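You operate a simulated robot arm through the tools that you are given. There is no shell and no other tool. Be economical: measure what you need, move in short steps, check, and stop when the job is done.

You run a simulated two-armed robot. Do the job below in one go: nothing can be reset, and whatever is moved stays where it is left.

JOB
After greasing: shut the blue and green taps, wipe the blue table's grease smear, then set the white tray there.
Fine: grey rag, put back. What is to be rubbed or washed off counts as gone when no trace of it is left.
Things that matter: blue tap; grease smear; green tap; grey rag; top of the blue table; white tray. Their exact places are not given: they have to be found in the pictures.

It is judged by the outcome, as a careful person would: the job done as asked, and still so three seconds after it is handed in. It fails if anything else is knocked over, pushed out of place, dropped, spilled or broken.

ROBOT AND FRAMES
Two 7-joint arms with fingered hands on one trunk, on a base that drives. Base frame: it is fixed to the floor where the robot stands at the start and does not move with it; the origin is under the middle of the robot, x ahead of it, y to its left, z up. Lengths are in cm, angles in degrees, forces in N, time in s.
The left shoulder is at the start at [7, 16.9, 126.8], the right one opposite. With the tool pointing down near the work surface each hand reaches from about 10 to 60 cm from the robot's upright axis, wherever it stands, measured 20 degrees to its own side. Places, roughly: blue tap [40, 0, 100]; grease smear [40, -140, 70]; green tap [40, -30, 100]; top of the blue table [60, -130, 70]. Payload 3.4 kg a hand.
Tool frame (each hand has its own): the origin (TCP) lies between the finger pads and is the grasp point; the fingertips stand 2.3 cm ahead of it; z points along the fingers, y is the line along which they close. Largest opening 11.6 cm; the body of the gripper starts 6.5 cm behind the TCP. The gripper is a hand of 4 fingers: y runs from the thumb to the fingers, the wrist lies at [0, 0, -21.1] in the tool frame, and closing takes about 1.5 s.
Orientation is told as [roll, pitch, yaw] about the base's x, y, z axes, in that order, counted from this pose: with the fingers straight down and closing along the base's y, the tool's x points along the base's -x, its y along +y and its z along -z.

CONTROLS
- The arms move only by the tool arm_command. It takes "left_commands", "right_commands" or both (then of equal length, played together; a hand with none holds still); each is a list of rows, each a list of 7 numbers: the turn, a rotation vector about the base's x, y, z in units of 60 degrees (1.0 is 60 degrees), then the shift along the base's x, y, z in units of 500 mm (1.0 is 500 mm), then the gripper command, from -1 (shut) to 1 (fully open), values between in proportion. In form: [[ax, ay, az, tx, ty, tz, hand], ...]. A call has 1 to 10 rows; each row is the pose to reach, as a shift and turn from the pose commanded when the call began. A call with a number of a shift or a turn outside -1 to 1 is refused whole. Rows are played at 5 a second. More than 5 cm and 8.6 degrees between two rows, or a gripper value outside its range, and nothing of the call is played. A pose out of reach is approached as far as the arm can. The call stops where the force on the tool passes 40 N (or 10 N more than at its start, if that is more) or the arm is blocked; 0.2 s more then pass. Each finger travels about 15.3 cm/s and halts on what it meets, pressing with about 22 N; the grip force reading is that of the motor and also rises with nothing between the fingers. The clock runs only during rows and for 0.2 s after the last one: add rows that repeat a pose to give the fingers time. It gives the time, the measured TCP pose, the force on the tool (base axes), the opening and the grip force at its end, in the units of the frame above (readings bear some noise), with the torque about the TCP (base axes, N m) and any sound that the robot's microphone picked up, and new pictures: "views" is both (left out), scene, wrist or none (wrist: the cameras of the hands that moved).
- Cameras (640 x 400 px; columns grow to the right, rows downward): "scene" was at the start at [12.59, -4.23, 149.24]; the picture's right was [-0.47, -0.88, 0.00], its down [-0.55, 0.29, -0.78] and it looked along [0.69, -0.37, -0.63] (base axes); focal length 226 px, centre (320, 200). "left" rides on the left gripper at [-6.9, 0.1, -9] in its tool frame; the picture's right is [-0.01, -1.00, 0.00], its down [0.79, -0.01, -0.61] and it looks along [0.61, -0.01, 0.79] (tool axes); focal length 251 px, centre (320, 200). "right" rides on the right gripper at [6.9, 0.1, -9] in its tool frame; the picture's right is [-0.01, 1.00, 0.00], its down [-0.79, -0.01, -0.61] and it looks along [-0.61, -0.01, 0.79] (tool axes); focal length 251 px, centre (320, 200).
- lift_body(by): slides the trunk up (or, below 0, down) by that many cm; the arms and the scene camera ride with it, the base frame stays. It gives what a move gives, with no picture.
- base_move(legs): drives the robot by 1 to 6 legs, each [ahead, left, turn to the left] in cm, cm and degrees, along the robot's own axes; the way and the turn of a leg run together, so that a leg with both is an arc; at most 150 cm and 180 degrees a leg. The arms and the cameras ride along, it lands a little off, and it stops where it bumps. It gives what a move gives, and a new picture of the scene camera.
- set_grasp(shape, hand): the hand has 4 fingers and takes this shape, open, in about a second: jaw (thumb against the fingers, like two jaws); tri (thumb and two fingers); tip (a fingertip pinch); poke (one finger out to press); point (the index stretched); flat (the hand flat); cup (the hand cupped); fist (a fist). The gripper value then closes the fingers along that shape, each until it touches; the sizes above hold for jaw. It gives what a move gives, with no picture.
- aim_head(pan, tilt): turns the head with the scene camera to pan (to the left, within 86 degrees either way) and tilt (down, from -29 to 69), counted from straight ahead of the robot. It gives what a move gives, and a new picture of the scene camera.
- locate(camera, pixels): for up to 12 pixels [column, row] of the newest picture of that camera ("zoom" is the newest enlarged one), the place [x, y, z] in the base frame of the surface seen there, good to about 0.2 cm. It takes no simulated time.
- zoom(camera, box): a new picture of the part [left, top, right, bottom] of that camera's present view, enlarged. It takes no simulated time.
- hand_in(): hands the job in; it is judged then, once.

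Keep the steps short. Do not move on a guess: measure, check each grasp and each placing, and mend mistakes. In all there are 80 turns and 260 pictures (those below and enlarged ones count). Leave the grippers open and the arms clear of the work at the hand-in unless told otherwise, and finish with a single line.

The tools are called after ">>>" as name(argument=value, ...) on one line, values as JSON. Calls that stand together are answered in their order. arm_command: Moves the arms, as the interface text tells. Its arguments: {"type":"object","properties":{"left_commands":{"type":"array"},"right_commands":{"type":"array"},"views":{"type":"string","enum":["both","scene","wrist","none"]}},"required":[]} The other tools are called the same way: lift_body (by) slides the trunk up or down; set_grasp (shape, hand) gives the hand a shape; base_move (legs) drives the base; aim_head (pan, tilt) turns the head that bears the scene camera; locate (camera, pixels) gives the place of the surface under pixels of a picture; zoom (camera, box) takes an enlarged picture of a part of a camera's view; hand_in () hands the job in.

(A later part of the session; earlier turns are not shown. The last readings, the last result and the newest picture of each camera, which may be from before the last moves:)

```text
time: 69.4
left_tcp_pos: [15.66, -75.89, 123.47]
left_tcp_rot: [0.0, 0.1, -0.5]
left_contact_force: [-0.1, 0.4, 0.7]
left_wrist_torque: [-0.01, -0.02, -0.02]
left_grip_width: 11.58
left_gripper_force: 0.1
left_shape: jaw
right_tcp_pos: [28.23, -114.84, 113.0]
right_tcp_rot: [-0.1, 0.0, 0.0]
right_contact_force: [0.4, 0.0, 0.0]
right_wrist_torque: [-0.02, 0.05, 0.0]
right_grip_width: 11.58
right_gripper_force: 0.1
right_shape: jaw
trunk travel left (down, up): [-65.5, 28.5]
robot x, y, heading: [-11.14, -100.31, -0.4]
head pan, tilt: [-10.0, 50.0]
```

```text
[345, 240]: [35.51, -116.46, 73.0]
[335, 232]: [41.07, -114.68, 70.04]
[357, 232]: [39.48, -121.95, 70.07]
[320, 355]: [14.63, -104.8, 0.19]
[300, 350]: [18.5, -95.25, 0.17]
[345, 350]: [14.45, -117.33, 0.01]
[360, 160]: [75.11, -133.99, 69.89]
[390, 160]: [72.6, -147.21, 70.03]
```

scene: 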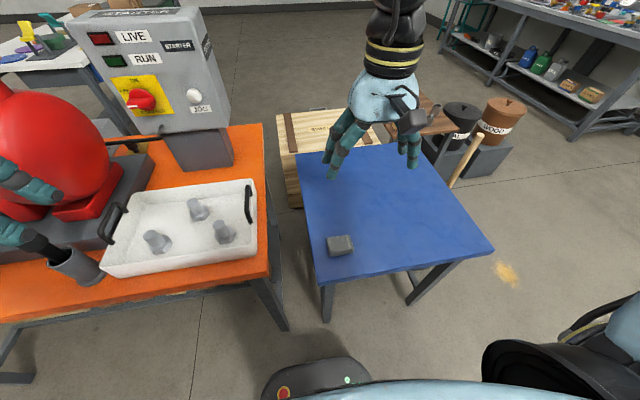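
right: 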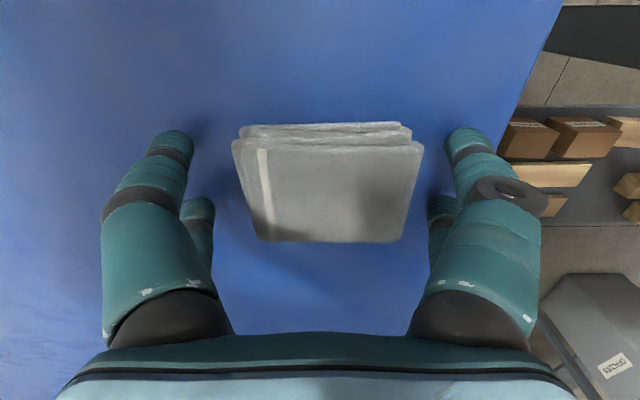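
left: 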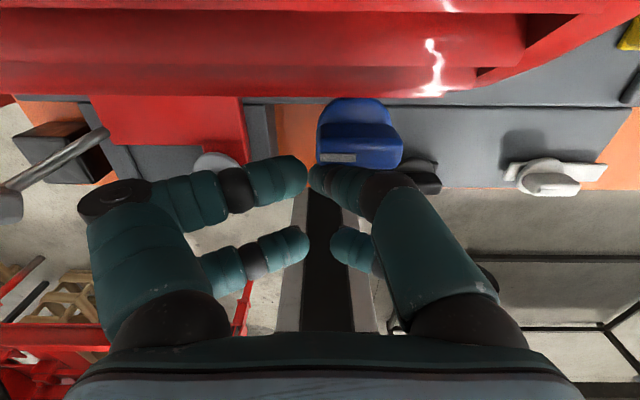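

Rag sits right. Drive left 26 and ahead 6 to face the tray (centre y -74.3).

>>> base_move(legs=[[0, 26, 0.4], [6, 0, 0]])

>>> aim_head(pan=0, tilt=50)

```text
time: 71.8
left_tcp_pos: [21.33, -50.11, 123.59]
left_tcp_rot: [-0.1, -0.2, -0.3]
left_contact_force: [0.5, 0.6, 0.0]
left_wrist_torque: [-0.01, 0.0, 0.01]
left_grip_width: 11.58
left_gripper_force: 0.1
left_shape: jaw
right_tcp_pos: [33.98, -88.91, 113.05]
right_tcp_rot: [0.0, -0.1, 0.1]
right_contact_force: [-0.5, 0.4, -0.2]
right_wrist_torque: [0.0, 0.02, -0.01]
right_grip_width: 11.59
right_gripper_force: 0.1
right_shape: jaw
trunk travel left (down, up): [-65.5, 28.5]
robot x, y, heading: [-4.82, -74.74, -0.3]
head pan, tilt: [-10.0, 50.0]
```

scene: 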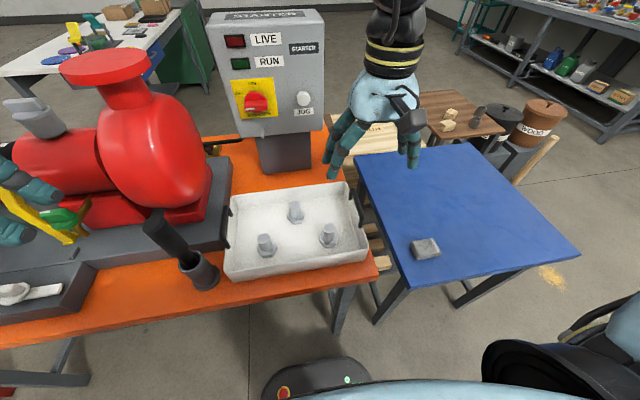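

```text
time: 72.5
left_tcp_pos: [21.91, -50.04, 123.4]
left_tcp_rot: [-0.1, 0.1, -0.4]
left_contact_force: [-0.2, -0.1, -0.1]
left_wrist_torque: [-0.01, -0.05, -0.04]
left_grip_width: 11.58
left_gripper_force: 0.1
left_shape: jaw
right_tcp_pos: [34.51, -89.0, 112.92]
right_tcp_rot: [0.1, 0.0, 0.3]
right_contact_force: [0.4, 0.3, -0.3]
right_wrist_torque: [0.0, 0.02, -0.04]
right_grip_width: 11.59
right_gripper_force: 0.0
right_shape: jaw
trunk travel left (down, up): [-65.5, 28.5]
robot x, y, heading: [-4.54, -74.62, -0.2]
head pan, tilt: [0.0, 50.0]
```

scene: 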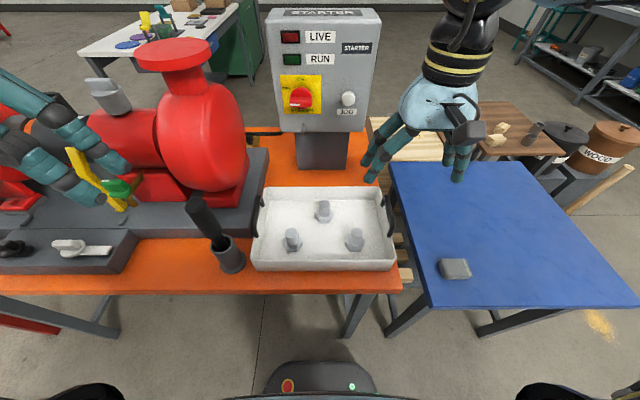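

Zoom on the tray to measure both handles and clearances to the tool holder and the pump plinth.

>>> zoom(camera="scene", box=[230, 175, 420, 295])

>>> zoom(camera="scene", box=[180, 170, 292, 240])

>>> zoom(camera="right", box=[240, 0, 640, 250])

```text
3.33 times, centred on (325, 235) of scene
```

zoom: 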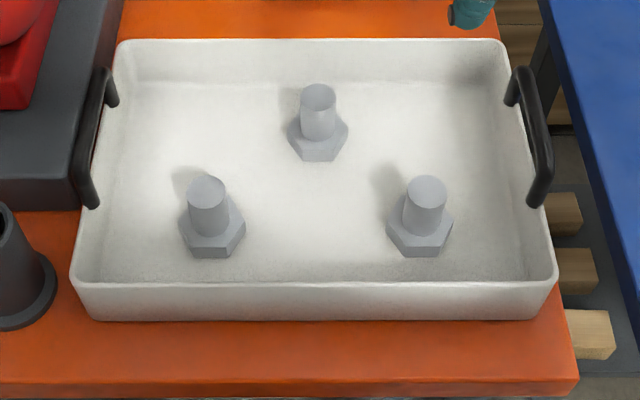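

```text
5.71 times, centred on (236, 205) of scene
```

zoom: 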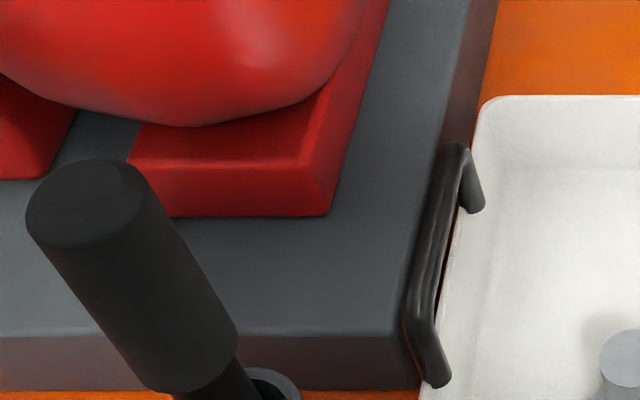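

```text
1.60 times, centred on (440, 125) of right
```

zoom: 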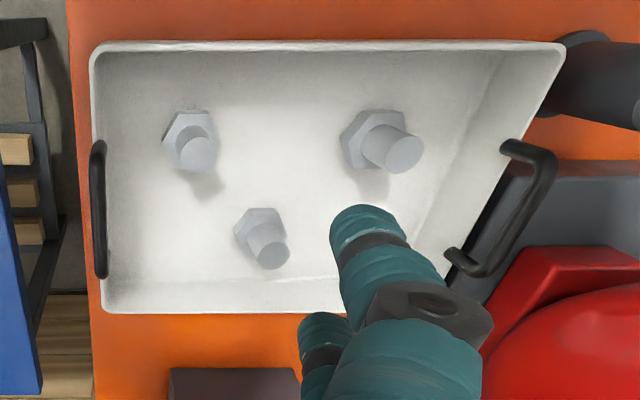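

>>> locate(camera="scene", pixels=[[256.4, 214], [260.7, 197], [254.8, 229], [263.2, 205], [257.8, 236], [391.3, 217], [386.5, 198], [393.8, 223.5], [383.2, 204.5], [390.2, 236], [323, 230], [260, 240]])

>>> locate(camera="scene", pixels=[[250, 200], [240, 205], [195, 200], [205, 225], [228, 245], [240, 250], [215, 175], [245, 165], [320, 150], [252, 265], [397, 265], [215, 240]])

```text
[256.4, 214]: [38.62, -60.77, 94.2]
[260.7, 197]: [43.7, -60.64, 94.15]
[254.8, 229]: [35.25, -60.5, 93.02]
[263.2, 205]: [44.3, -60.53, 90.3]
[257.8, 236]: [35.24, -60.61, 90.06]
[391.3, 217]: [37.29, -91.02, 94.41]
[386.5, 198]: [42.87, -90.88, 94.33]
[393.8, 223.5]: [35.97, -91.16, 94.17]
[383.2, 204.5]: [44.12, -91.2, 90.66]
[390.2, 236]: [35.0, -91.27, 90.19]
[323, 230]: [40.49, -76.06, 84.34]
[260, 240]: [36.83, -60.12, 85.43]
```

```text
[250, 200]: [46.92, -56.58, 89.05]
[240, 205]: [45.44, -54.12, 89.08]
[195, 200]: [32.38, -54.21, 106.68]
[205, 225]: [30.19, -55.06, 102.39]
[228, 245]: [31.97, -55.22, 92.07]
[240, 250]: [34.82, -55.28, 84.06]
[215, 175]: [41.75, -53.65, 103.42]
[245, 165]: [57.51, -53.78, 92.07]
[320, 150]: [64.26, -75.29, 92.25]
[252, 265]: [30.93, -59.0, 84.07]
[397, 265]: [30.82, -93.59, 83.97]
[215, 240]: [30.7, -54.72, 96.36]
```

Handles: bars at y -60.7 and -91.1, x 35–44, top z 94.3. The left one is close to the pump and the black tool; measure those clearances.

>>> locate(camera="right", pixels=[[555, 238], [580, 210], [600, 200], [630, 195], [565, 181], [590, 165], [609, 56], [600, 45], [592, 35], [630, 80], [615, 220]])

>>> locate(camera="scene", pixels=[[225, 150], [242, 140], [244, 160], [235, 175], [225, 185], [200, 180], [240, 120], [205, 50], [208, 200], [220, 225], [216, 215], [230, 100]])

```text
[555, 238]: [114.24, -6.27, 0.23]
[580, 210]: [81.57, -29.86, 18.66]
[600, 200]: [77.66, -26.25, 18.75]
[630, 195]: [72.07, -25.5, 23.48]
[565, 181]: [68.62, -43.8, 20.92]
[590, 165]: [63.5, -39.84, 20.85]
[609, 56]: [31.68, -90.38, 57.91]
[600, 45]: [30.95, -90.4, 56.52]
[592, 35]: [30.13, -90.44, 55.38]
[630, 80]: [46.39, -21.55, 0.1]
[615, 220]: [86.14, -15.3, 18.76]
```

```text
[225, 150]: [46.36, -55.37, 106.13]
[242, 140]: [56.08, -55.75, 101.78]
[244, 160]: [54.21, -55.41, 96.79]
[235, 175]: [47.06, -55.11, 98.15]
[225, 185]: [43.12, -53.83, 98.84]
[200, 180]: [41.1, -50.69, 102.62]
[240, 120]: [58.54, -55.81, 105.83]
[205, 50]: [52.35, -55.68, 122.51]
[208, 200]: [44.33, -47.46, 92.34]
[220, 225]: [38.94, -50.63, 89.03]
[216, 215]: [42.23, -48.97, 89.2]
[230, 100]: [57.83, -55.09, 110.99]
```

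Pump surface reaches y -55.8 only for x>46, and the tool handle stays below x 33.5, so a vertical approach at x≈39 with half-open fingers has clearance. Adjust the base slightly ([-3,-1.3]) to centre on the tray.

>>> base_move(legs=[[-3, -1.3, 0.2]])

```text
time: 73.4
left_tcp_pos: [19.05, -51.16, 123.34]
left_tcp_rot: [-0.1, 0.2, -0.1]
left_contact_force: [0.6, -1.1, 0.0]
left_wrist_torque: [-0.04, 0.03, 0.0]
left_grip_width: 11.58
left_gripper_force: 0.1
left_shape: jaw
right_tcp_pos: [31.78, -89.9, 112.86]
right_tcp_rot: [-0.1, 0.2, 0.3]
right_contact_force: [0.3, 0.1, -0.7]
right_wrist_torque: [0.0, 0.05, 0.0]
right_grip_width: 11.58
right_gripper_force: 0.0
right_shape: jaw
trunk travel left (down, up): [-65.5, 28.5]
robot x, y, heading: [-7.74, -75.86, -0.0]
head pan, tilt: [0.0, 50.0]
```

scene: 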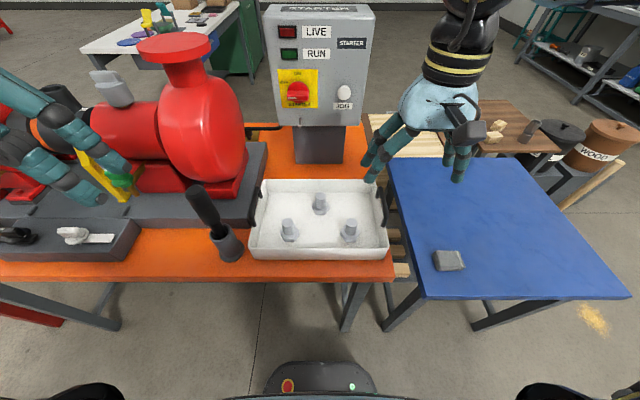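

Bring both hands above their handles (x 39), half-open, stopping at z≈106.

>>> arm_command(left_commands=[[0, 0, 0, 0.08, -0.038, 0, 0.1], [0, 0, 0, 0.16, -0.076, 0, 0.1], [0, 0, 0, 0.24, -0.114, 0, 0.1], [0, 0, 0, 0.32, -0.152, 0, 0.1], [0, 0, 0, 0.4, -0.19, 0, 0.1], [0, 0, 0, 0.4, -0.19, -0.09, 0.1], [0, 0, 0, 0.4, -0.19, -0.18, 0.1], [0, 0, 0, 0.4, -0.19, -0.27, 0.1], [0, 0, 0, 0.4, -0.19, -0.35, 0.1]], right_commands=[[0, 0, 0, 0.05, -0.008, 0, 0.1], [0, 0, 0, 0.1, -0.016, 0, 0.1], [0, 0, 0, 0.148, -0.024, 0, 0.1], [0, 0, 0, 0.148, -0.024, 0, 0.1], [0, 0, 0, 0.148, -0.024, -0.04, 0.1], [0, 0, 0, 0.148, -0.024, -0.08, 0.1], [0, 0, 0, 0.148, -0.024, -0.12, 0.1], [0, 0, 0, 0.148, -0.024, -0.14, 0.1], [0, 0, 0, 0.148, -0.024, -0.14, 0.1]])

```text
time: 75.4
left_tcp_pos: [38.5, -60.53, 106.1]
left_tcp_rot: [0.1, 0.0, 0.0]
left_contact_force: [0.0, 0.5, -0.2]
left_wrist_torque: [-0.02, 0.0, 0.0]
left_grip_width: 6.42
left_gripper_force: 0.1
left_shape: jaw
right_tcp_pos: [38.75, -91.23, 105.99]
right_tcp_rot: [0.0, 0.1, 0.6]
right_contact_force: [1.1, -0.1, 0.3]
right_wrist_torque: [-0.06, -0.04, 0.0]
right_grip_width: 6.44
right_gripper_force: 0.1
right_shape: jaw
trunk travel left (down, up): [-65.5, 28.5]
robot x, y, heading: [-7.97, -75.63, -0.1]
head pan, tilt: [0.0, 50.0]
```

scene: 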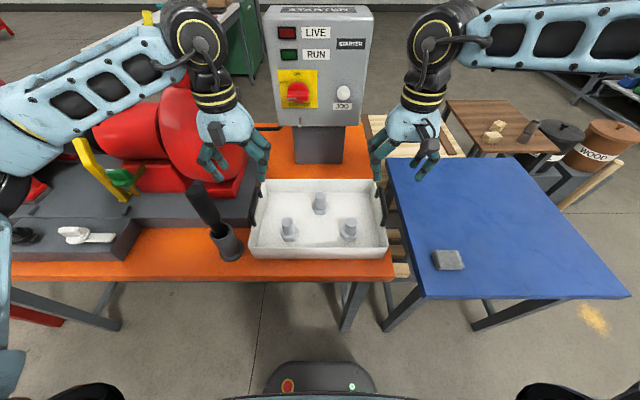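
right: 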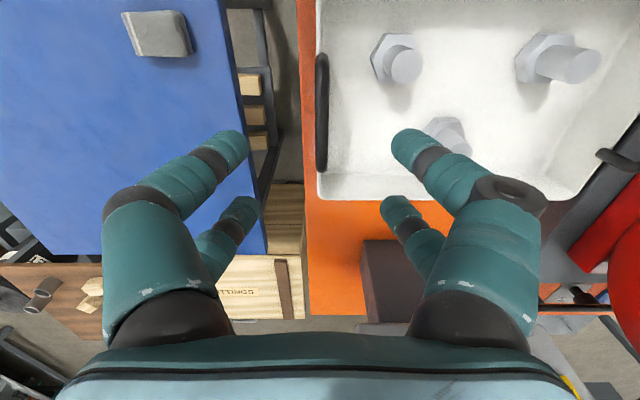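
left: 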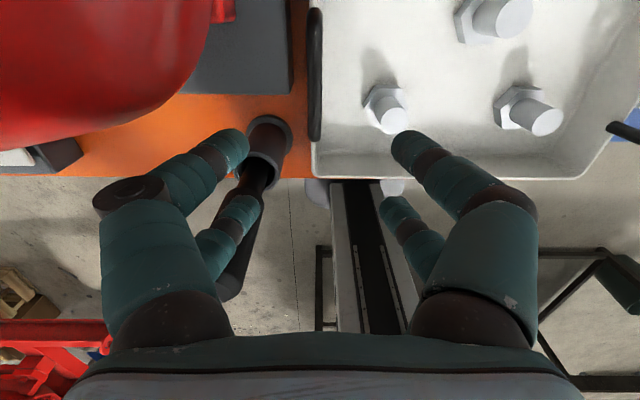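

Both hands straddle their handles. Lower to z 98.5 while nudging left +0.6 in x, then check the tool/pump gaps.

>>> arm_command(left_commands=[[0, 0, 0, 0.012, -0.003, -0.05, 0.1], [0, 0, 0, 0.012, -0.003, -0.1, 0.1], [0, 0, 0, 0.012, -0.003, -0.15, 0.1]], right_commands=[[0, 0, -0.01, 0.012, 0, -0.05, 0.1], [0, 0, -0.01, 0.012, 0, -0.1, 0.1], [0, 0, -0.01, 0.012, 0, -0.15, 0.1]])

>>> zoom(camera="scene", box=[170, 120, 298, 200])

```text
time: 76.2
left_tcp_pos: [39.24, -60.7, 98.46]
left_tcp_rot: [0.0, 0.0, -0.1]
left_contact_force: [-0.4, 0.0, -0.3]
left_wrist_torque: [-0.03, 0.01, 0.0]
left_grip_width: 6.43
left_gripper_force: 0.2
left_shape: jaw
right_tcp_pos: [39.52, -91.2, 98.41]
right_tcp_rot: [0.2, 0.0, -0.1]
right_contact_force: [0.4, -0.3, 0.4]
right_wrist_torque: [0.02, -0.02, 0.01]
right_grip_width: 6.45
right_gripper_force: 0.1
right_shape: jaw
trunk travel left (down, up): [-65.5, 28.5]
robot x, y, heading: [-7.22, -76.03, 0.0]
head pan, tilt: [0.0, 50.0]
```

scene: 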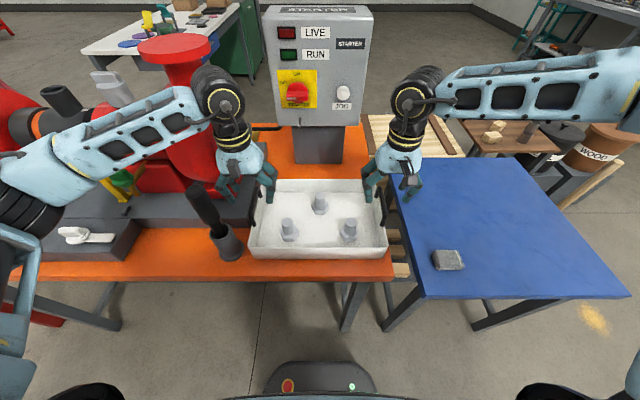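
right: 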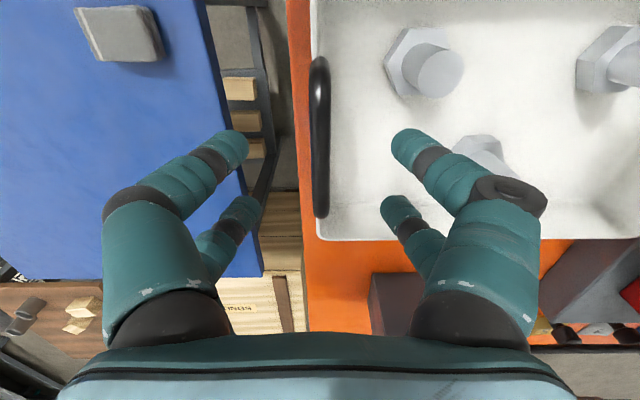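
left: 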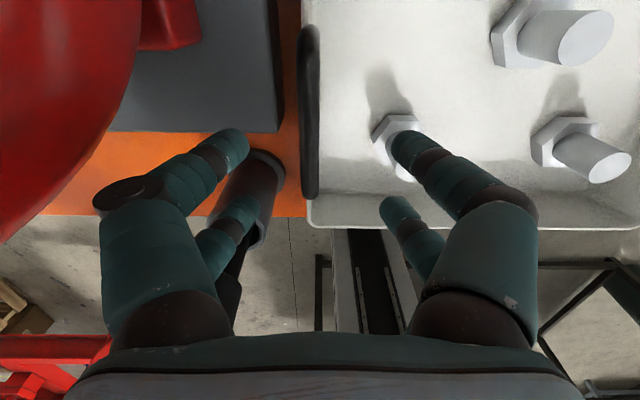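

```text
5.00 times, centred on (234, 160) of scene
```

zoom: 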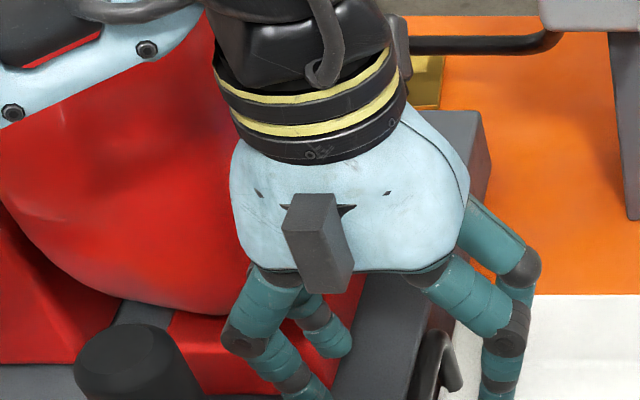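

Gaps look fine. Lower to z 93.7 and look again before closing.

>>> arm_command(left_commands=[[0, 0, 0, 0, 0, -0.035, 0.1], [0, 0, 0, 0, 0, -0.07, 0.1], [0, 0, 0, 0, 0, -0.096, 0.1]], right_commands=[[0, 0, 0, 0, 0, -0.035, 0.1], [0, 0, 0, 0, 0, -0.07, 0.1], [0, 0, 0, 0, 0, -0.096, 0.1]])

```text
time: 77.0
left_tcp_pos: [39.16, -60.78, 93.63]
left_tcp_rot: [0.0, 0.0, -0.1]
left_contact_force: [-0.4, -0.4, -0.6]
left_wrist_torque: [-0.01, 0.01, 0.01]
left_grip_width: 6.42
left_gripper_force: 0.1
left_shape: jaw
right_tcp_pos: [39.44, -91.15, 93.51]
right_tcp_rot: [0.0, 0.0, -0.1]
right_contact_force: [-0.3, 0.5, 0.1]
right_wrist_torque: [0.03, 0.03, 0.0]
right_grip_width: 6.43
right_gripper_force: 0.0
right_shape: jaw
trunk travel left (down, up): [-65.5, 28.5]
robot x, y, heading: [-7.55, -76.08, -0.2]
head pan, tilt: [0.0, 50.0]
```

scene: 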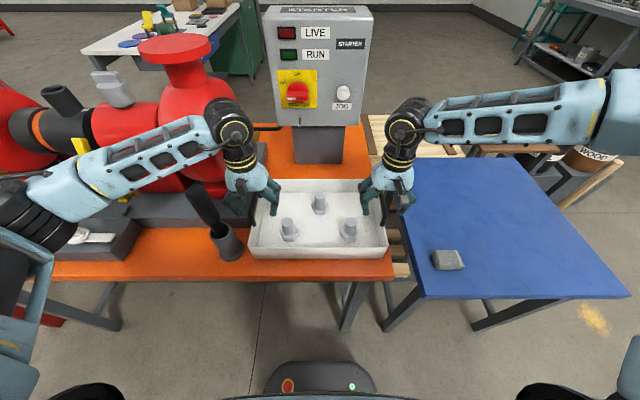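
right: 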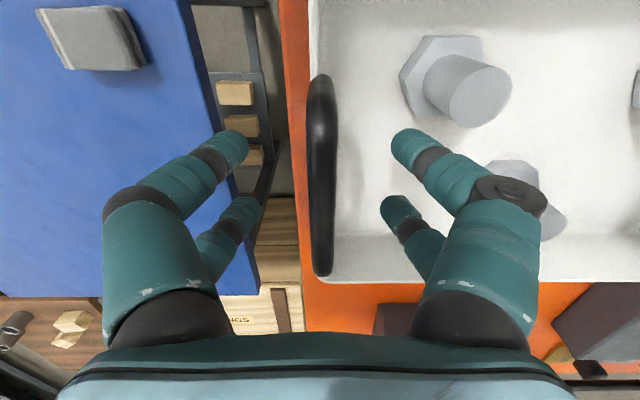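
left: 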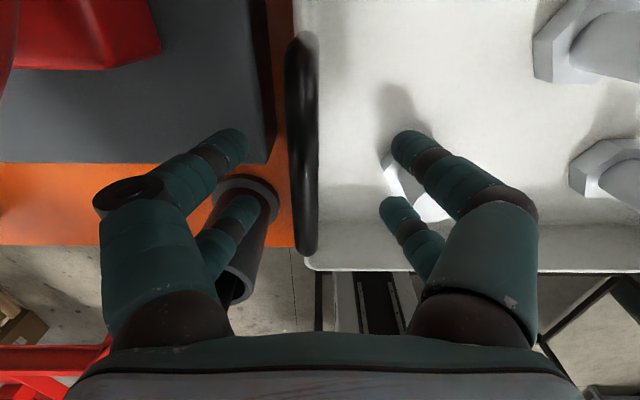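

Bars are between the fingers. Close both.

>>> arm_command(left_commands=[[0, 0, 0, 0, 0.004, 0, -0.4], [0, 0, 0, 0, 0.004, 0, -0.7], [0, 0, 0, 0, 0.004, 0, -1], [0, 0, 0, 0, 0.004, 0, -1], [0, 0, 0, 0, 0.004, 0, -1], [0, 0, 0, 0, 0.004, 0, -1]], right_commands=[[0, 0, 0, 0, 0, 0, -0.4], [0, 0, 0, 0, 0, 0, -0.7], [0, 0, 0, 0, 0, 0, -1], [0, 0, 0, 0, 0, 0, -1], [0, 0, 0, 0, 0, 0, -1], [0, 0, 0, 0, 0, 0, -1]])

```text
time: 78.4
left_tcp_pos: [39.27, -60.56, 93.64]
left_tcp_rot: [0.0, 0.0, 0.0]
left_contact_force: [-0.2, 2.2, -1.7]
left_wrist_torque: [-0.03, 0.0, 0.01]
left_grip_width: 0.01
left_gripper_force: 21.7
left_shape: jaw
right_tcp_pos: [39.69, -91.12, 93.53]
right_tcp_rot: [0.0, 0.0, -0.1]
right_contact_force: [-0.5, 0.0, 0.0]
right_wrist_torque: [0.0, 0.0, 0.0]
right_grip_width: 0.01
right_gripper_force: 22.4
right_shape: jaw
trunk travel left (down, up): [-65.5, 28.5]
robot x, y, heading: [-7.56, -75.91, -0.3]
head pan, tilt: [0.0, 50.0]
```

scene: 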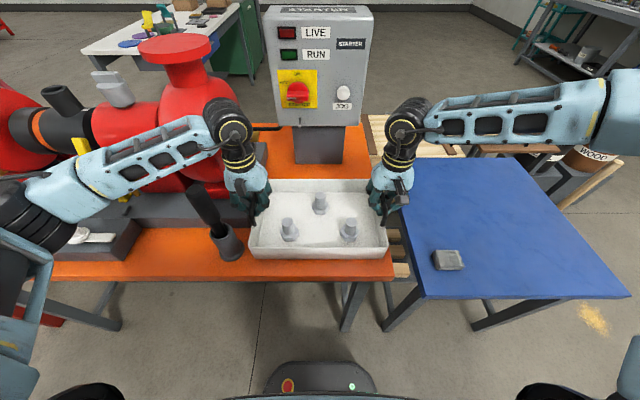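
right: 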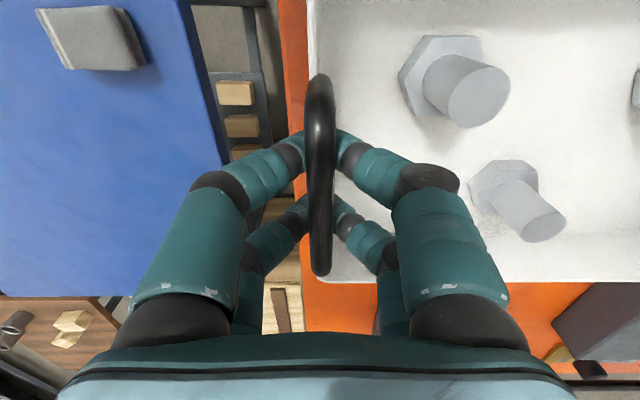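
left: 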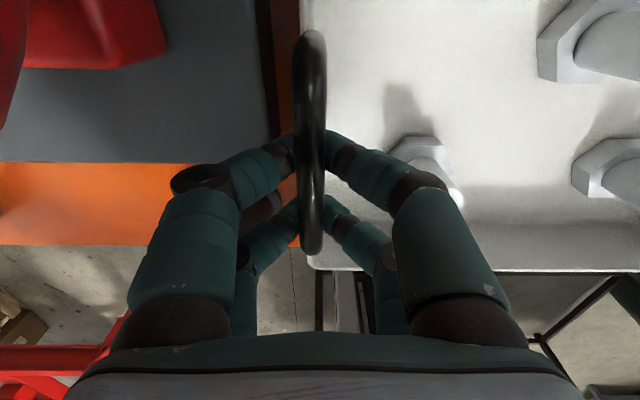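

The fingertips have met under the bars (width 0, 22 N), hooking both handles. Lift both together by 2 cm and check that the tray comes level.

>>> arm_command(left_commands=[[0, 0, 0, 0, 0, 0.01, -1], [0, 0, 0, 0, 0, 0.02, -1], [0, 0, 0, 0, 0, 0.03, -1], [0, 0, 0, 0, 0, 0.045, -1], [0, 0, 0, 0, 0, 0.06, -1]], right_commands=[[0, 0, 0, 0, 0, 0.01, -1], [0, 0, 0, 0, 0, 0.02, -1], [0, 0, 0, 0, 0, 0.03, -1], [0, 0, 0, 0, 0, 0.045, -1], [0, 0, 0, 0, 0, 0.06, -1]])

>>> zoom(camera="scene", box=[230, 165, 422, 285])

```text
time: 79.6
left_tcp_pos: [39.34, -60.68, 96.7]
left_tcp_rot: [0.0, 0.0, 0.0]
left_contact_force: [-0.8, 5.1, -4.4]
left_wrist_torque: [-0.03, 0.02, 0.03]
left_grip_width: 0.01
left_gripper_force: 22.5
left_shape: jaw
right_tcp_pos: [39.43, -91.26, 96.73]
right_tcp_rot: [0.0, 0.0, 0.0]
right_contact_force: [-0.3, -4.2, -5.0]
right_wrist_torque: [0.0, 0.02, 0.01]
right_grip_width: 0.0
right_gripper_force: 22.3
right_shape: jaw
trunk travel left (down, up): [-65.5, 28.5]
robot x, y, heading: [-7.89, -76.13, -0.2]
head pan, tilt: [0.0, 50.0]
```

scene: 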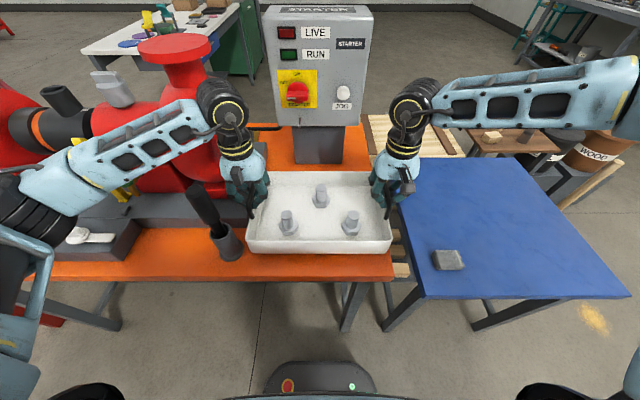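
right: 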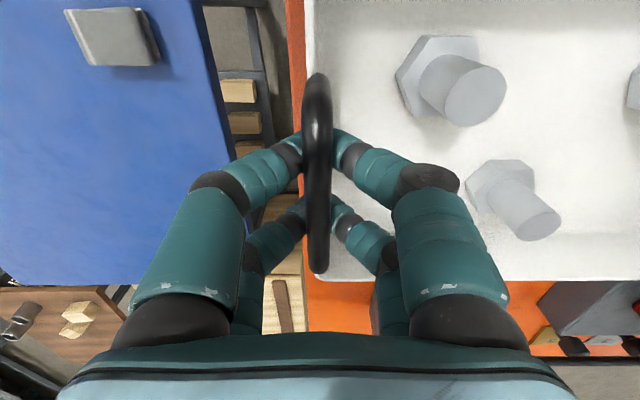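
left: 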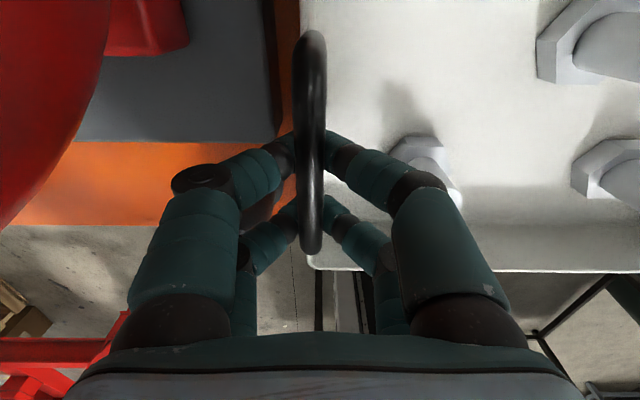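

```text
3.33 times, centred on (326, 225) of scene
```

zoom: 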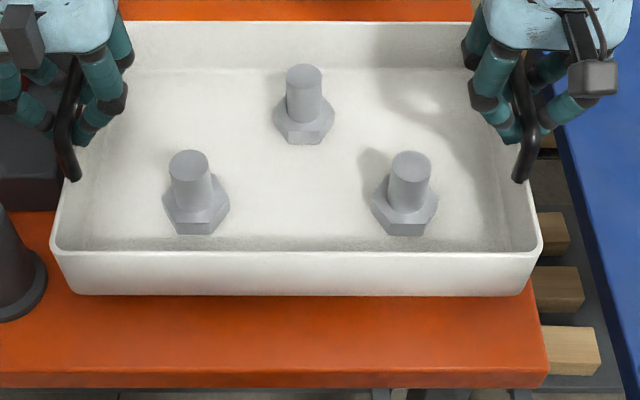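

The tray hangs level with its three bolts, ~10 N total, held at both ends. Raise the trunk 3 cm more, then drive right 61 cm gently in legs.

>>> lift_body(by=3)

>>> base_move(legs=[[0, -20, 0.1], [0, -20, 0.1], [0, -21, 0]])

```text
time: 80.3
left_tcp_pos: [39.3, -60.76, 99.72]
left_tcp_rot: [0.1, 0.1, 0.0]
left_contact_force: [0.6, 4.6, -4.2]
left_wrist_torque: [-0.01, 0.0, 0.01]
left_grip_width: 0.0
left_gripper_force: 22.9
left_shape: jaw
right_tcp_pos: [39.49, -91.32, 99.66]
right_tcp_rot: [-0.1, 0.1, -0.2]
right_contact_force: [0.2, -4.9, -4.5]
right_wrist_torque: [0.0, 0.01, -0.04]
right_grip_width: 0.0
right_gripper_force: 21.3
right_shape: jaw
trunk travel left (down, up): [-68.5, 25.5]
robot x, y, heading: [-7.45, -76.08, -0.2]
head pan, tilt: [0.0, 50.0]
```

```text
time: 84.4
left_tcp_pos: [39.31, -121.98, 99.65]
left_tcp_rot: [0.1, 0.0, -0.1]
left_contact_force: [0.2, 4.8, -4.6]
left_wrist_torque: [-0.02, 0.03, -0.02]
left_grip_width: 0.0
left_gripper_force: 22.2
left_shape: jaw
right_tcp_pos: [39.53, -152.49, 99.79]
right_tcp_rot: [0.0, 0.0, -0.1]
right_contact_force: [0.5, -5.0, -3.4]
right_wrist_torque: [0.03, 0.01, -0.01]
right_grip_width: 0.0
right_gripper_force: 22.5
right_shape: jaw
trunk travel left (down, up): [-68.5, 25.5]
robot x, y, heading: [-7.51, -137.47, -0.1]
head pan, tilt: [0.0, 50.0]
```

scene: 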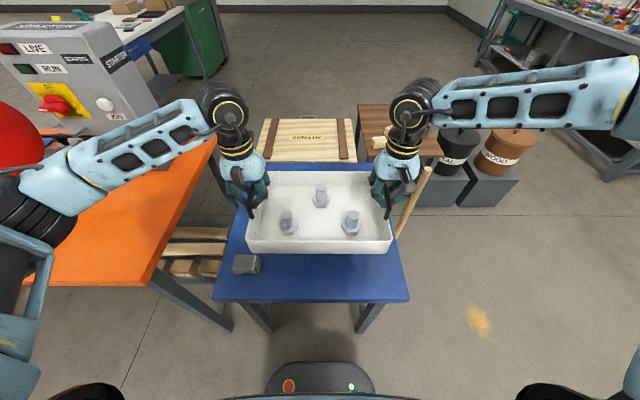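

Tray hangs over the blue table. Drive ahead 10 and left 2 so it lies fully behind the rag (tray x ≈ 38.5–61 needs a bit more, arms will add 3 cm).

>>> base_move(legs=[[10, 2, 0]])

>>> locate(camera="scene", pixels=[[247, 252], [390, 252], [320, 253], [255, 263], [258, 172]])

```text
time: 85.5
left_tcp_pos: [49.28, -119.89, 99.56]
left_tcp_rot: [0.0, 0.0, 0.2]
left_contact_force: [-0.6, 3.7, -2.7]
left_wrist_torque: [-0.03, 0.01, 0.02]
left_grip_width: 0.02
left_gripper_force: 22.1
left_shape: jaw
right_tcp_pos: [49.53, -150.42, 99.73]
right_tcp_rot: [0.0, 0.1, 0.1]
right_contact_force: [-0.4, -4.8, -3.8]
right_wrist_torque: [0.01, 0.03, 0.04]
right_grip_width: 0.0
right_gripper_force: 22.1
right_shape: jaw
trunk travel left (down, up): [-68.5, 25.5]
robot x, y, heading: [2.73, -135.3, 0.5]
head pan, tilt: [0.0, 50.0]
```

scene: 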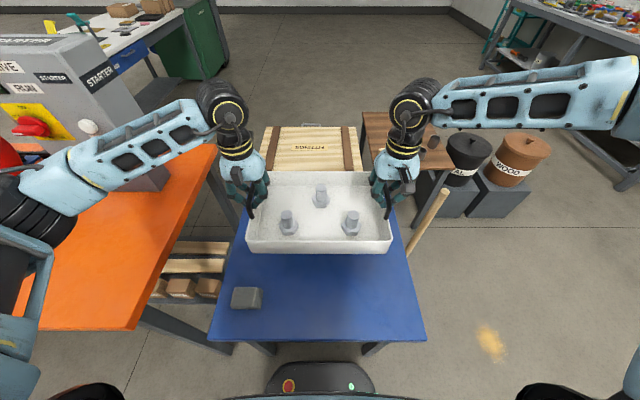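

```text
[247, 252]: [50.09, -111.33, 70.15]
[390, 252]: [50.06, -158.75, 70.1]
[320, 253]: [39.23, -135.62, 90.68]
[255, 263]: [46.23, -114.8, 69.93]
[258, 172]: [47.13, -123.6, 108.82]
```

Tray's front edge is at x 39.2, rag's rear at 37.6. Lower the trunk 16 cm.

>>> lift_body(by=-16)

>>> arm_command(left_commands=[[0, 0, 0, 0.025, 0, 0, -1], [0, 0, 0, 0.05, 0, 0, -1], [0, 0, 0, 0.05, 0, -0.02, -1], [0, 0, 0, 0.05, 0, -0.04, -1]], right_commands=[[0, 0, 0, 0.025, 0, 0, -1], [0, 0, 0, 0.05, 0, 0, -1], [0, 0, 0, 0.05, 0, -0.02, -1], [0, 0, 0, 0.05, 0, -0.04, -1]], views="scene")

>>> zoom(camera="scene", box=[200, 150, 440, 300])

```text
time: 87.4
left_tcp_pos: [49.34, -120.01, 83.68]
left_tcp_rot: [0.0, 0.1, 0.2]
left_contact_force: [-0.5, 4.5, -4.0]
left_wrist_torque: [-0.01, 0.0, 0.0]
left_grip_width: 0.01
left_gripper_force: 22.5
left_shape: jaw
right_tcp_pos: [49.64, -150.47, 83.75]
right_tcp_rot: [0.0, 0.0, 0.1]
right_contact_force: [0.1, -2.7, -4.3]
right_wrist_torque: [0.0, -0.01, 0.0]
right_grip_width: 0.01
right_gripper_force: 21.8
right_shape: jaw
trunk travel left (down, up): [-52.5, 41.5]
robot x, y, heading: [2.47, -135.45, 0.3]
head pan, tilt: [0.0, 50.0]
```

```text
time: 88.4
left_tcp_pos: [51.77, -119.85, 81.39]
left_tcp_rot: [0.0, 0.2, 0.2]
left_contact_force: [-0.4, 2.5, -4.7]
left_wrist_torque: [-0.07, -0.01, -0.01]
left_grip_width: 0.0
left_gripper_force: 22.0
left_shape: jaw
right_tcp_pos: [52.14, -150.51, 81.73]
right_tcp_rot: [0.0, 0.2, 0.1]
right_contact_force: [0.5, -2.1, -4.6]
right_wrist_torque: [0.0, 0.02, 0.02]
right_grip_width: 0.0
right_gripper_force: 21.9
right_shape: jaw
trunk travel left (down, up): [-52.5, 41.5]
robot x, y, heading: [2.33, -135.18, 0.3]
head pan, tilt: [0.0, 50.0]
```

scene: 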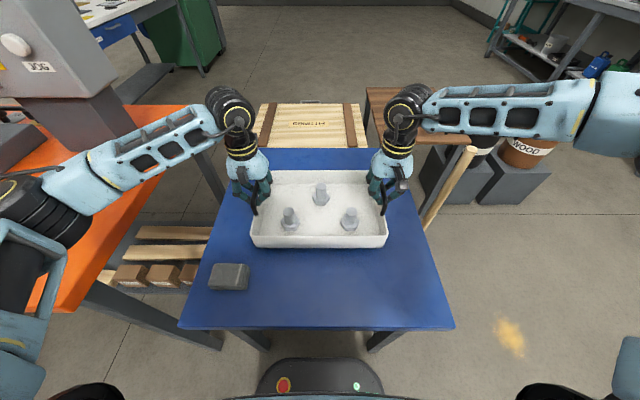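

```text
2.67 times, centred on (320, 225) of scene
```

zoom: 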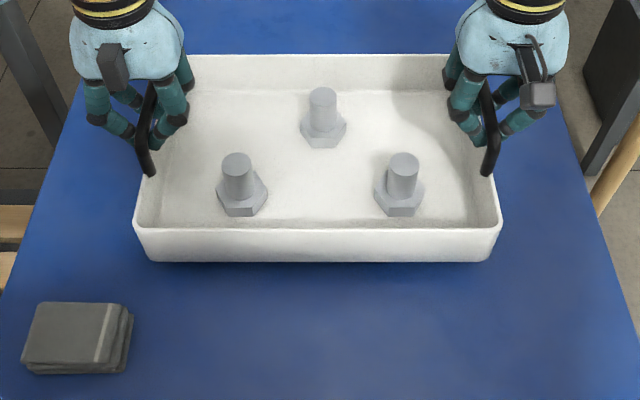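

Still held. Lower slowly another ~2 cm to touchdown (expected TCP z ≈ 79.7).

>>> arm_command(left_commands=[[0, 0, 0, 0, 0, -0.012, -1], [0, 0, 0, 0, 0, -0.024, -1], [0, 0, 0, 0, 0, -0.032, -1], [0, 0, 0, 0, 0, -0.038, -1]], right_commands=[[0, 0, 0, 0, 0, -0.012, -1], [0, 0, 0, 0, 0, -0.024, -1], [0, 0, 0, 0, 0, -0.034, -1], [0, 0, 0, 0, 0, -0.042, -1]], views="none")

```text
time: 89.4
left_tcp_pos: [51.74, -119.97, 79.71]
left_tcp_rot: [0.1, 0.2, 0.2]
left_contact_force: [0.4, 4.5, -4.7]
left_wrist_torque: [-0.02, 0.01, -0.01]
left_grip_width: 0.0
left_gripper_force: 21.6
left_shape: jaw
right_tcp_pos: [52.0, -150.43, 79.74]
right_tcp_rot: [0.1, -0.1, 0.1]
right_contact_force: [0.7, -4.7, -3.9]
right_wrist_torque: [0.03, 0.03, 0.02]
right_grip_width: 0.0
right_gripper_force: 21.9
right_shape: jaw
trunk travel left (down, up): [-52.5, 41.5]
robot x, y, heading: [2.57, -135.28, 0.1]
head pan, tilt: [0.0, 50.0]
```

Forces are unchanged (~4.5 N each), so it still hangs. Lower another 1 cm in small steps.

>>> arm_command(left_commands=[[0, 0, 0, 0, 0, -0.005, -1], [0, 0, 0, 0, 0, -0.01, -1], [0, 0, 0, 0, 0, -0.015, -1], [0, 0, 0, 0, 0, -0.02, -1], [0, 0, 0, 0, 0, -0.02, -1]], right_commands=[[0, 0, 0, 0, 0, -0.005, -1], [0, 0, 0, 0, 0, -0.01, -1], [0, 0, 0, 0, 0, -0.015, -1], [0, 0, 0, 0, 0, -0.02, -1], [0, 0, 0, 0, 0, -0.02, -1]], views="scene")

>>> zoom(camera="scene", box=[200, 150, 440, 300])

```text
time: 90.6
left_tcp_pos: [51.73, -119.83, 78.92]
left_tcp_rot: [0.0, 0.0, 0.2]
left_contact_force: [-0.5, -0.5, -0.3]
left_wrist_torque: [0.04, 0.03, 0.03]
left_grip_width: 0.0
left_gripper_force: 22.1
left_shape: jaw
right_tcp_pos: [51.83, -150.6, 78.82]
right_tcp_rot: [0.1, 0.0, 0.1]
right_contact_force: [0.6, 0.8, -0.6]
right_wrist_torque: [0.03, 0.0, -0.01]
right_grip_width: 0.0
right_gripper_force: 21.9
right_shape: jaw
right hand out of reach, approached as far as the arm can: row 3, 4, 5
trunk travel left (down, up): [-52.5, 41.5]
robot x, y, heading: [2.37, -134.94, 0.0]
head pan, tilt: [0.0, 50.0]
```

scene: 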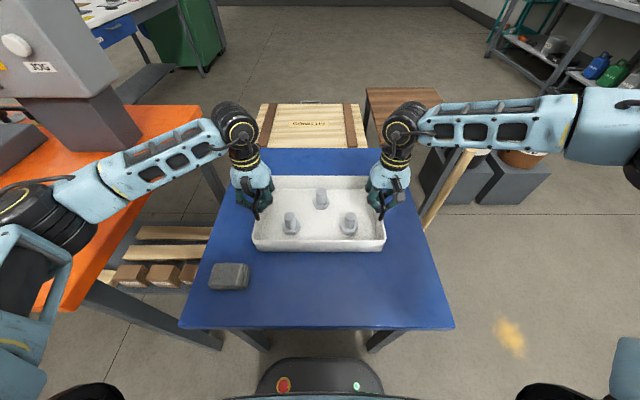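

```text
2.67 times, centred on (320, 225) of scene
```

zoom: 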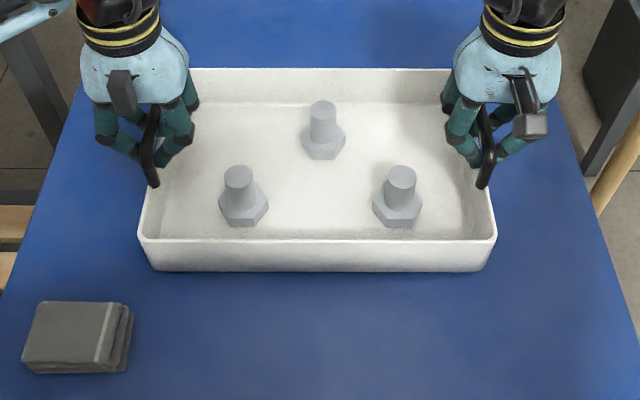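

The load is gone (≈0 N): the tray rests on the table. Open half and rise straight up.

>>> arm_command(left_commands=[[0, 0, 0, 0, 0, 0, -0.5], [0, 0, 0, 0, 0, 0, 0.1], [0, 0, 0, 0, 0, 0, 0.1], [0, 0, 0, 0, 0, 0, 0.1], [0, 0, 0, 0, 0, 0.04, 0.1], [0, 0, 0, 0, 0, 0.1, 0.1], [0, 0, 0, 0, 0, 0.18, 0.1], [0, 0, 0, 0, 0, 0.27, 0.1], [0, 0, 0, 0, 0, 0.35, 0.5]], right_commands=[[0, 0, 0, 0, 0, 0, -0.5], [0, 0, 0, 0, 0, 0, 0.1], [0, 0, 0, 0, 0, 0, 0.1], [0, 0, 0, 0, 0, 0, 0.1], [0, 0, 0, 0, 0, 0.04, 0.1], [0, 0, 0, 0, 0, 0.1, 0.1], [0, 0, 0, 0, 0, 0.18, 0.1], [0, 0, 0, 0, 0, 0.27, 0.1], [0, 0, 0, 0, 0, 0.35, 0.5]], views="scene")

```text
time: 92.6
left_tcp_pos: [51.6, -119.67, 96.44]
left_tcp_rot: [0.0, -0.1, 0.1]
left_contact_force: [-0.2, 0.0, -0.4]
left_wrist_torque: [0.02, 0.0, 0.01]
left_grip_width: 8.67
left_gripper_force: 0.0
left_shape: jaw
right_tcp_pos: [52.04, -150.49, 96.5]
right_tcp_rot: [0.1, 0.0, 0.1]
right_contact_force: [0.0, 0.0, -1.0]
right_wrist_torque: [-0.03, -0.01, 0.03]
right_grip_width: 8.68
right_gripper_force: 0.0
right_shape: jaw
trunk travel left (down, up): [-52.5, 41.5]
robot x, y, heading: [2.42, -135.04, 0.4]
head pan, tilt: [0.0, 50.0]
```

scene: 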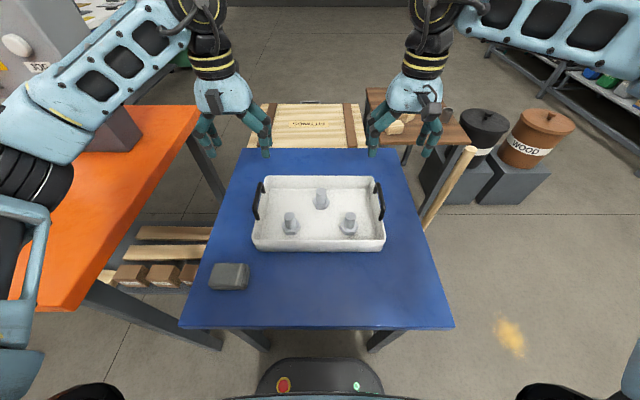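

Tray placed with its bolts, rag in place. Open fully, raise and drive back 15 cm to be clear; then check the taps from afar.

>>> arm_command(left_commands=[[0, 0, 0, 0, 0, 0.08, 1], [0, 0, 0, -0.03, 0, 0.15, 1], [0, 0, 0, -0.08, 0, 0.2, 1]], right_commands=[[0, 0, 0, 0, 0, 0.08, 1], [0, 0, 0, -0.03, 0, 0.15, 1], [0, 0, 0, -0.08, 0, 0.2, 1]], views="none")

>>> base_move(legs=[[-20, 0, 0]])

>>> zoom(camera="scene", box=[180, 120, 460, 295])

>>> lift_body(by=30)

>>> aim_head(pan=60, tilt=25)

```text
time: 93.4
left_tcp_pos: [47.59, -119.86, 106.86]
left_tcp_rot: [-0.1, -0.1, 0.2]
left_contact_force: [0.1, -0.5, -0.9]
left_wrist_torque: [-0.02, -0.03, -0.02]
left_grip_width: 11.6
left_gripper_force: 0.0
left_shape: jaw
right_tcp_pos: [47.5, -150.52, 106.58]
right_tcp_rot: [0.0, -0.2, 0.1]
right_contact_force: [-0.8, 0.3, 0.0]
right_wrist_torque: [-0.01, -0.04, 0.01]
right_grip_width: 11.6
right_gripper_force: 0.1
right_shape: jaw
right hand out of reach, approached as far as the arm can: row 2
trunk travel left (down, up): [-52.5, 41.5]
robot x, y, heading: [2.41, -135.4, 0.1]
head pan, tilt: [0.0, 50.0]
```

```text
time: 95.0
left_tcp_pos: [28.08, -120.13, 106.69]
left_tcp_rot: [0.0, 0.0, -0.1]
left_contact_force: [-0.2, 0.2, 0.3]
left_wrist_torque: [0.02, 0.01, -0.01]
left_grip_width: 11.58
left_gripper_force: 0.1
left_shape: jaw
right_tcp_pos: [27.94, -150.63, 106.21]
right_tcp_rot: [0.0, 0.1, -0.2]
right_contact_force: [0.0, -0.3, 0.2]
right_wrist_torque: [-0.01, -0.02, 0.03]
right_grip_width: 11.57
right_gripper_force: 0.1
right_shape: jaw
trunk travel left (down, up): [-52.5, 41.5]
robot x, y, heading: [-17.56, -135.63, -0.2]
head pan, tilt: [0.0, 50.0]
```

scene: 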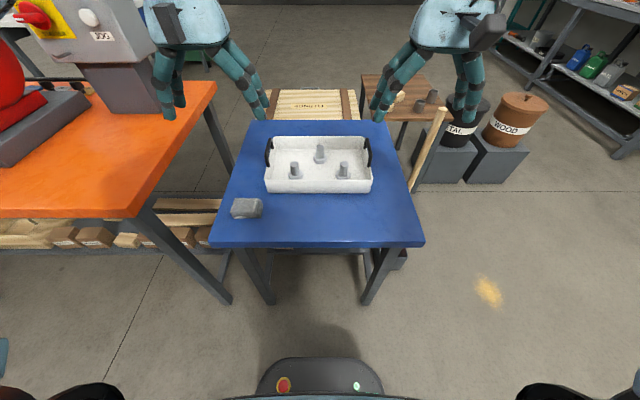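

```text
2.29 times, centred on (320, 208) of scene
```

zoom: 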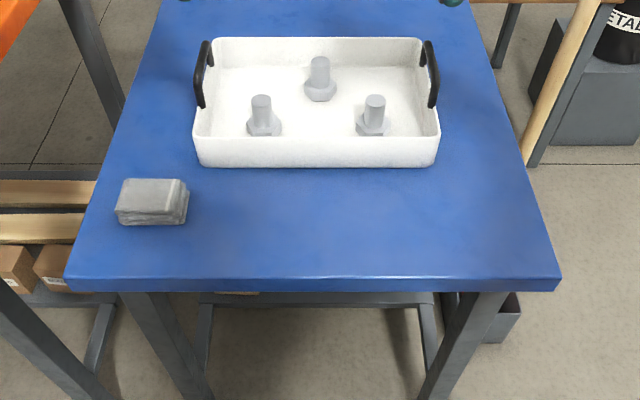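

```text
time: 98.0
left_tcp_pos: [28.05, -120.01, 136.65]
left_tcp_rot: [0.0, 0.0, 0.0]
left_contact_force: [0.0, -0.4, -0.3]
left_wrist_torque: [0.01, 0.01, 0.0]
left_grip_width: 11.58
left_gripper_force: 0.0
left_shape: jaw
right_tcp_pos: [27.99, -150.71, 136.2]
right_tcp_rot: [0.0, 0.0, -0.2]
right_contact_force: [0.2, -0.4, -0.9]
right_wrist_torque: [0.0, -0.02, 0.01]
right_grip_width: 11.59
right_gripper_force: 0.2
right_shape: jaw
trunk travel left (down, up): [-82.5, 11.5]
robot x, y, heading: [-17.65, -135.45, -0.3]
head pan, tilt: [0.0, 50.0]
```

```text
time: 99.3
left_tcp_pos: [28.19, -120.09, 136.56]
left_tcp_rot: [0.0, 0.0, -0.1]
left_contact_force: [-0.4, -0.2, 0.8]
left_wrist_torque: [0.03, 0.02, 0.01]
left_grip_width: 11.59
left_gripper_force: 0.1
left_shape: jaw
right_tcp_pos: [28.1, -150.71, 136.37]
right_tcp_rot: [0.0, 0.0, -0.2]
right_contact_force: [-0.1, 0.1, -0.5]
right_wrist_torque: [0.03, 0.02, 0.0]
right_grip_width: 11.6
right_gripper_force: 0.0
right_shape: jaw
trunk travel left (down, up): [-82.5, 11.5]
robot x, y, heading: [-17.49, -135.35, -0.2]
head pan, tilt: [60.0, 25.0]
```

scene: 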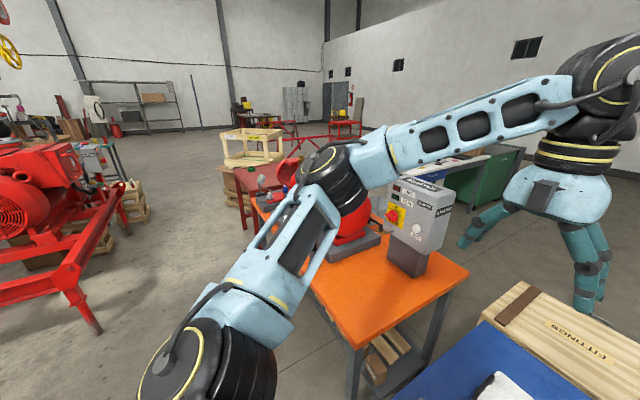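

The table is clean, rag back, tray set. My arm hides the taps; I'll drive left along the free lane to verify them.

>>> base_move(legs=[[0, 60, 0], [0, 40, 0]])

>>> aim_head(pan=25, tilt=40)

```text
time: 104.7
left_tcp_pos: [27.27, -20.59, 136.58]
left_tcp_rot: [0.1, 0.1, 0.5]
left_contact_force: [0.1, 0.4, -0.6]
left_wrist_torque: [-0.01, 0.0, -0.02]
left_grip_width: 11.62
left_gripper_force: 0.1
left_shape: jaw
right_tcp_pos: [27.36, -51.31, 136.37]
right_tcp_rot: [0.1, 0.0, 0.3]
right_contact_force: [1.0, 0.1, 0.3]
right_wrist_torque: [0.0, -0.01, -0.03]
right_grip_width: 11.58
right_gripper_force: 0.0
right_shape: jaw
trunk travel left (down, up): [-82.5, 11.5]
robot x, y, heading: [-18.26, -35.98, 0.5]
head pan, tilt: [60.0, 25.0]
```

scene: 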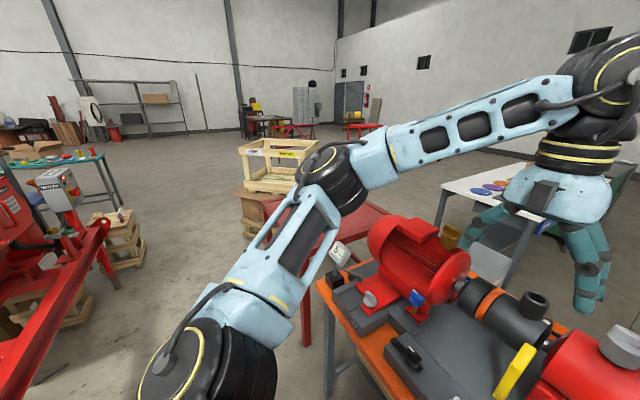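

```text
time: 105.7
left_tcp_pos: [27.21, -20.35, 136.68]
left_tcp_rot: [0.1, 0.0, 0.5]
left_contact_force: [-0.1, 0.9, 0.1]
left_wrist_torque: [0.0, -0.03, -0.02]
left_grip_width: 11.59
left_gripper_force: 0.1
left_shape: jaw
right_tcp_pos: [27.31, -51.0, 136.32]
right_tcp_rot: [0.0, 0.0, 0.2]
right_contact_force: [-0.2, -1.4, 0.0]
right_wrist_torque: [-0.01, -0.01, 0.01]
right_grip_width: 11.57
right_gripper_force: 0.0
right_shape: jaw
trunk travel left (down, up): [-82.5, 11.5]
robot x, y, heading: [-18.31, -35.93, 0.6]
head pan, tilt: [25.0, 40.0]
```

scene: 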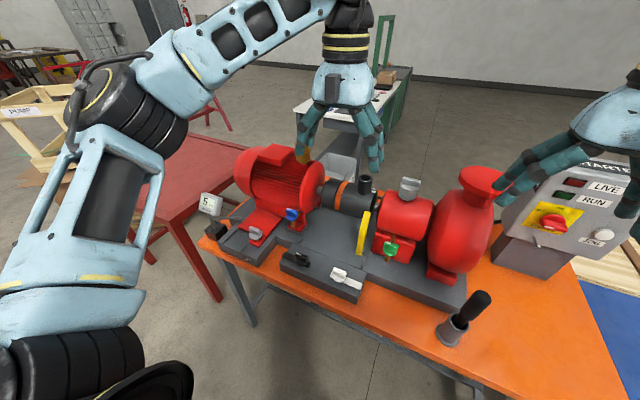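

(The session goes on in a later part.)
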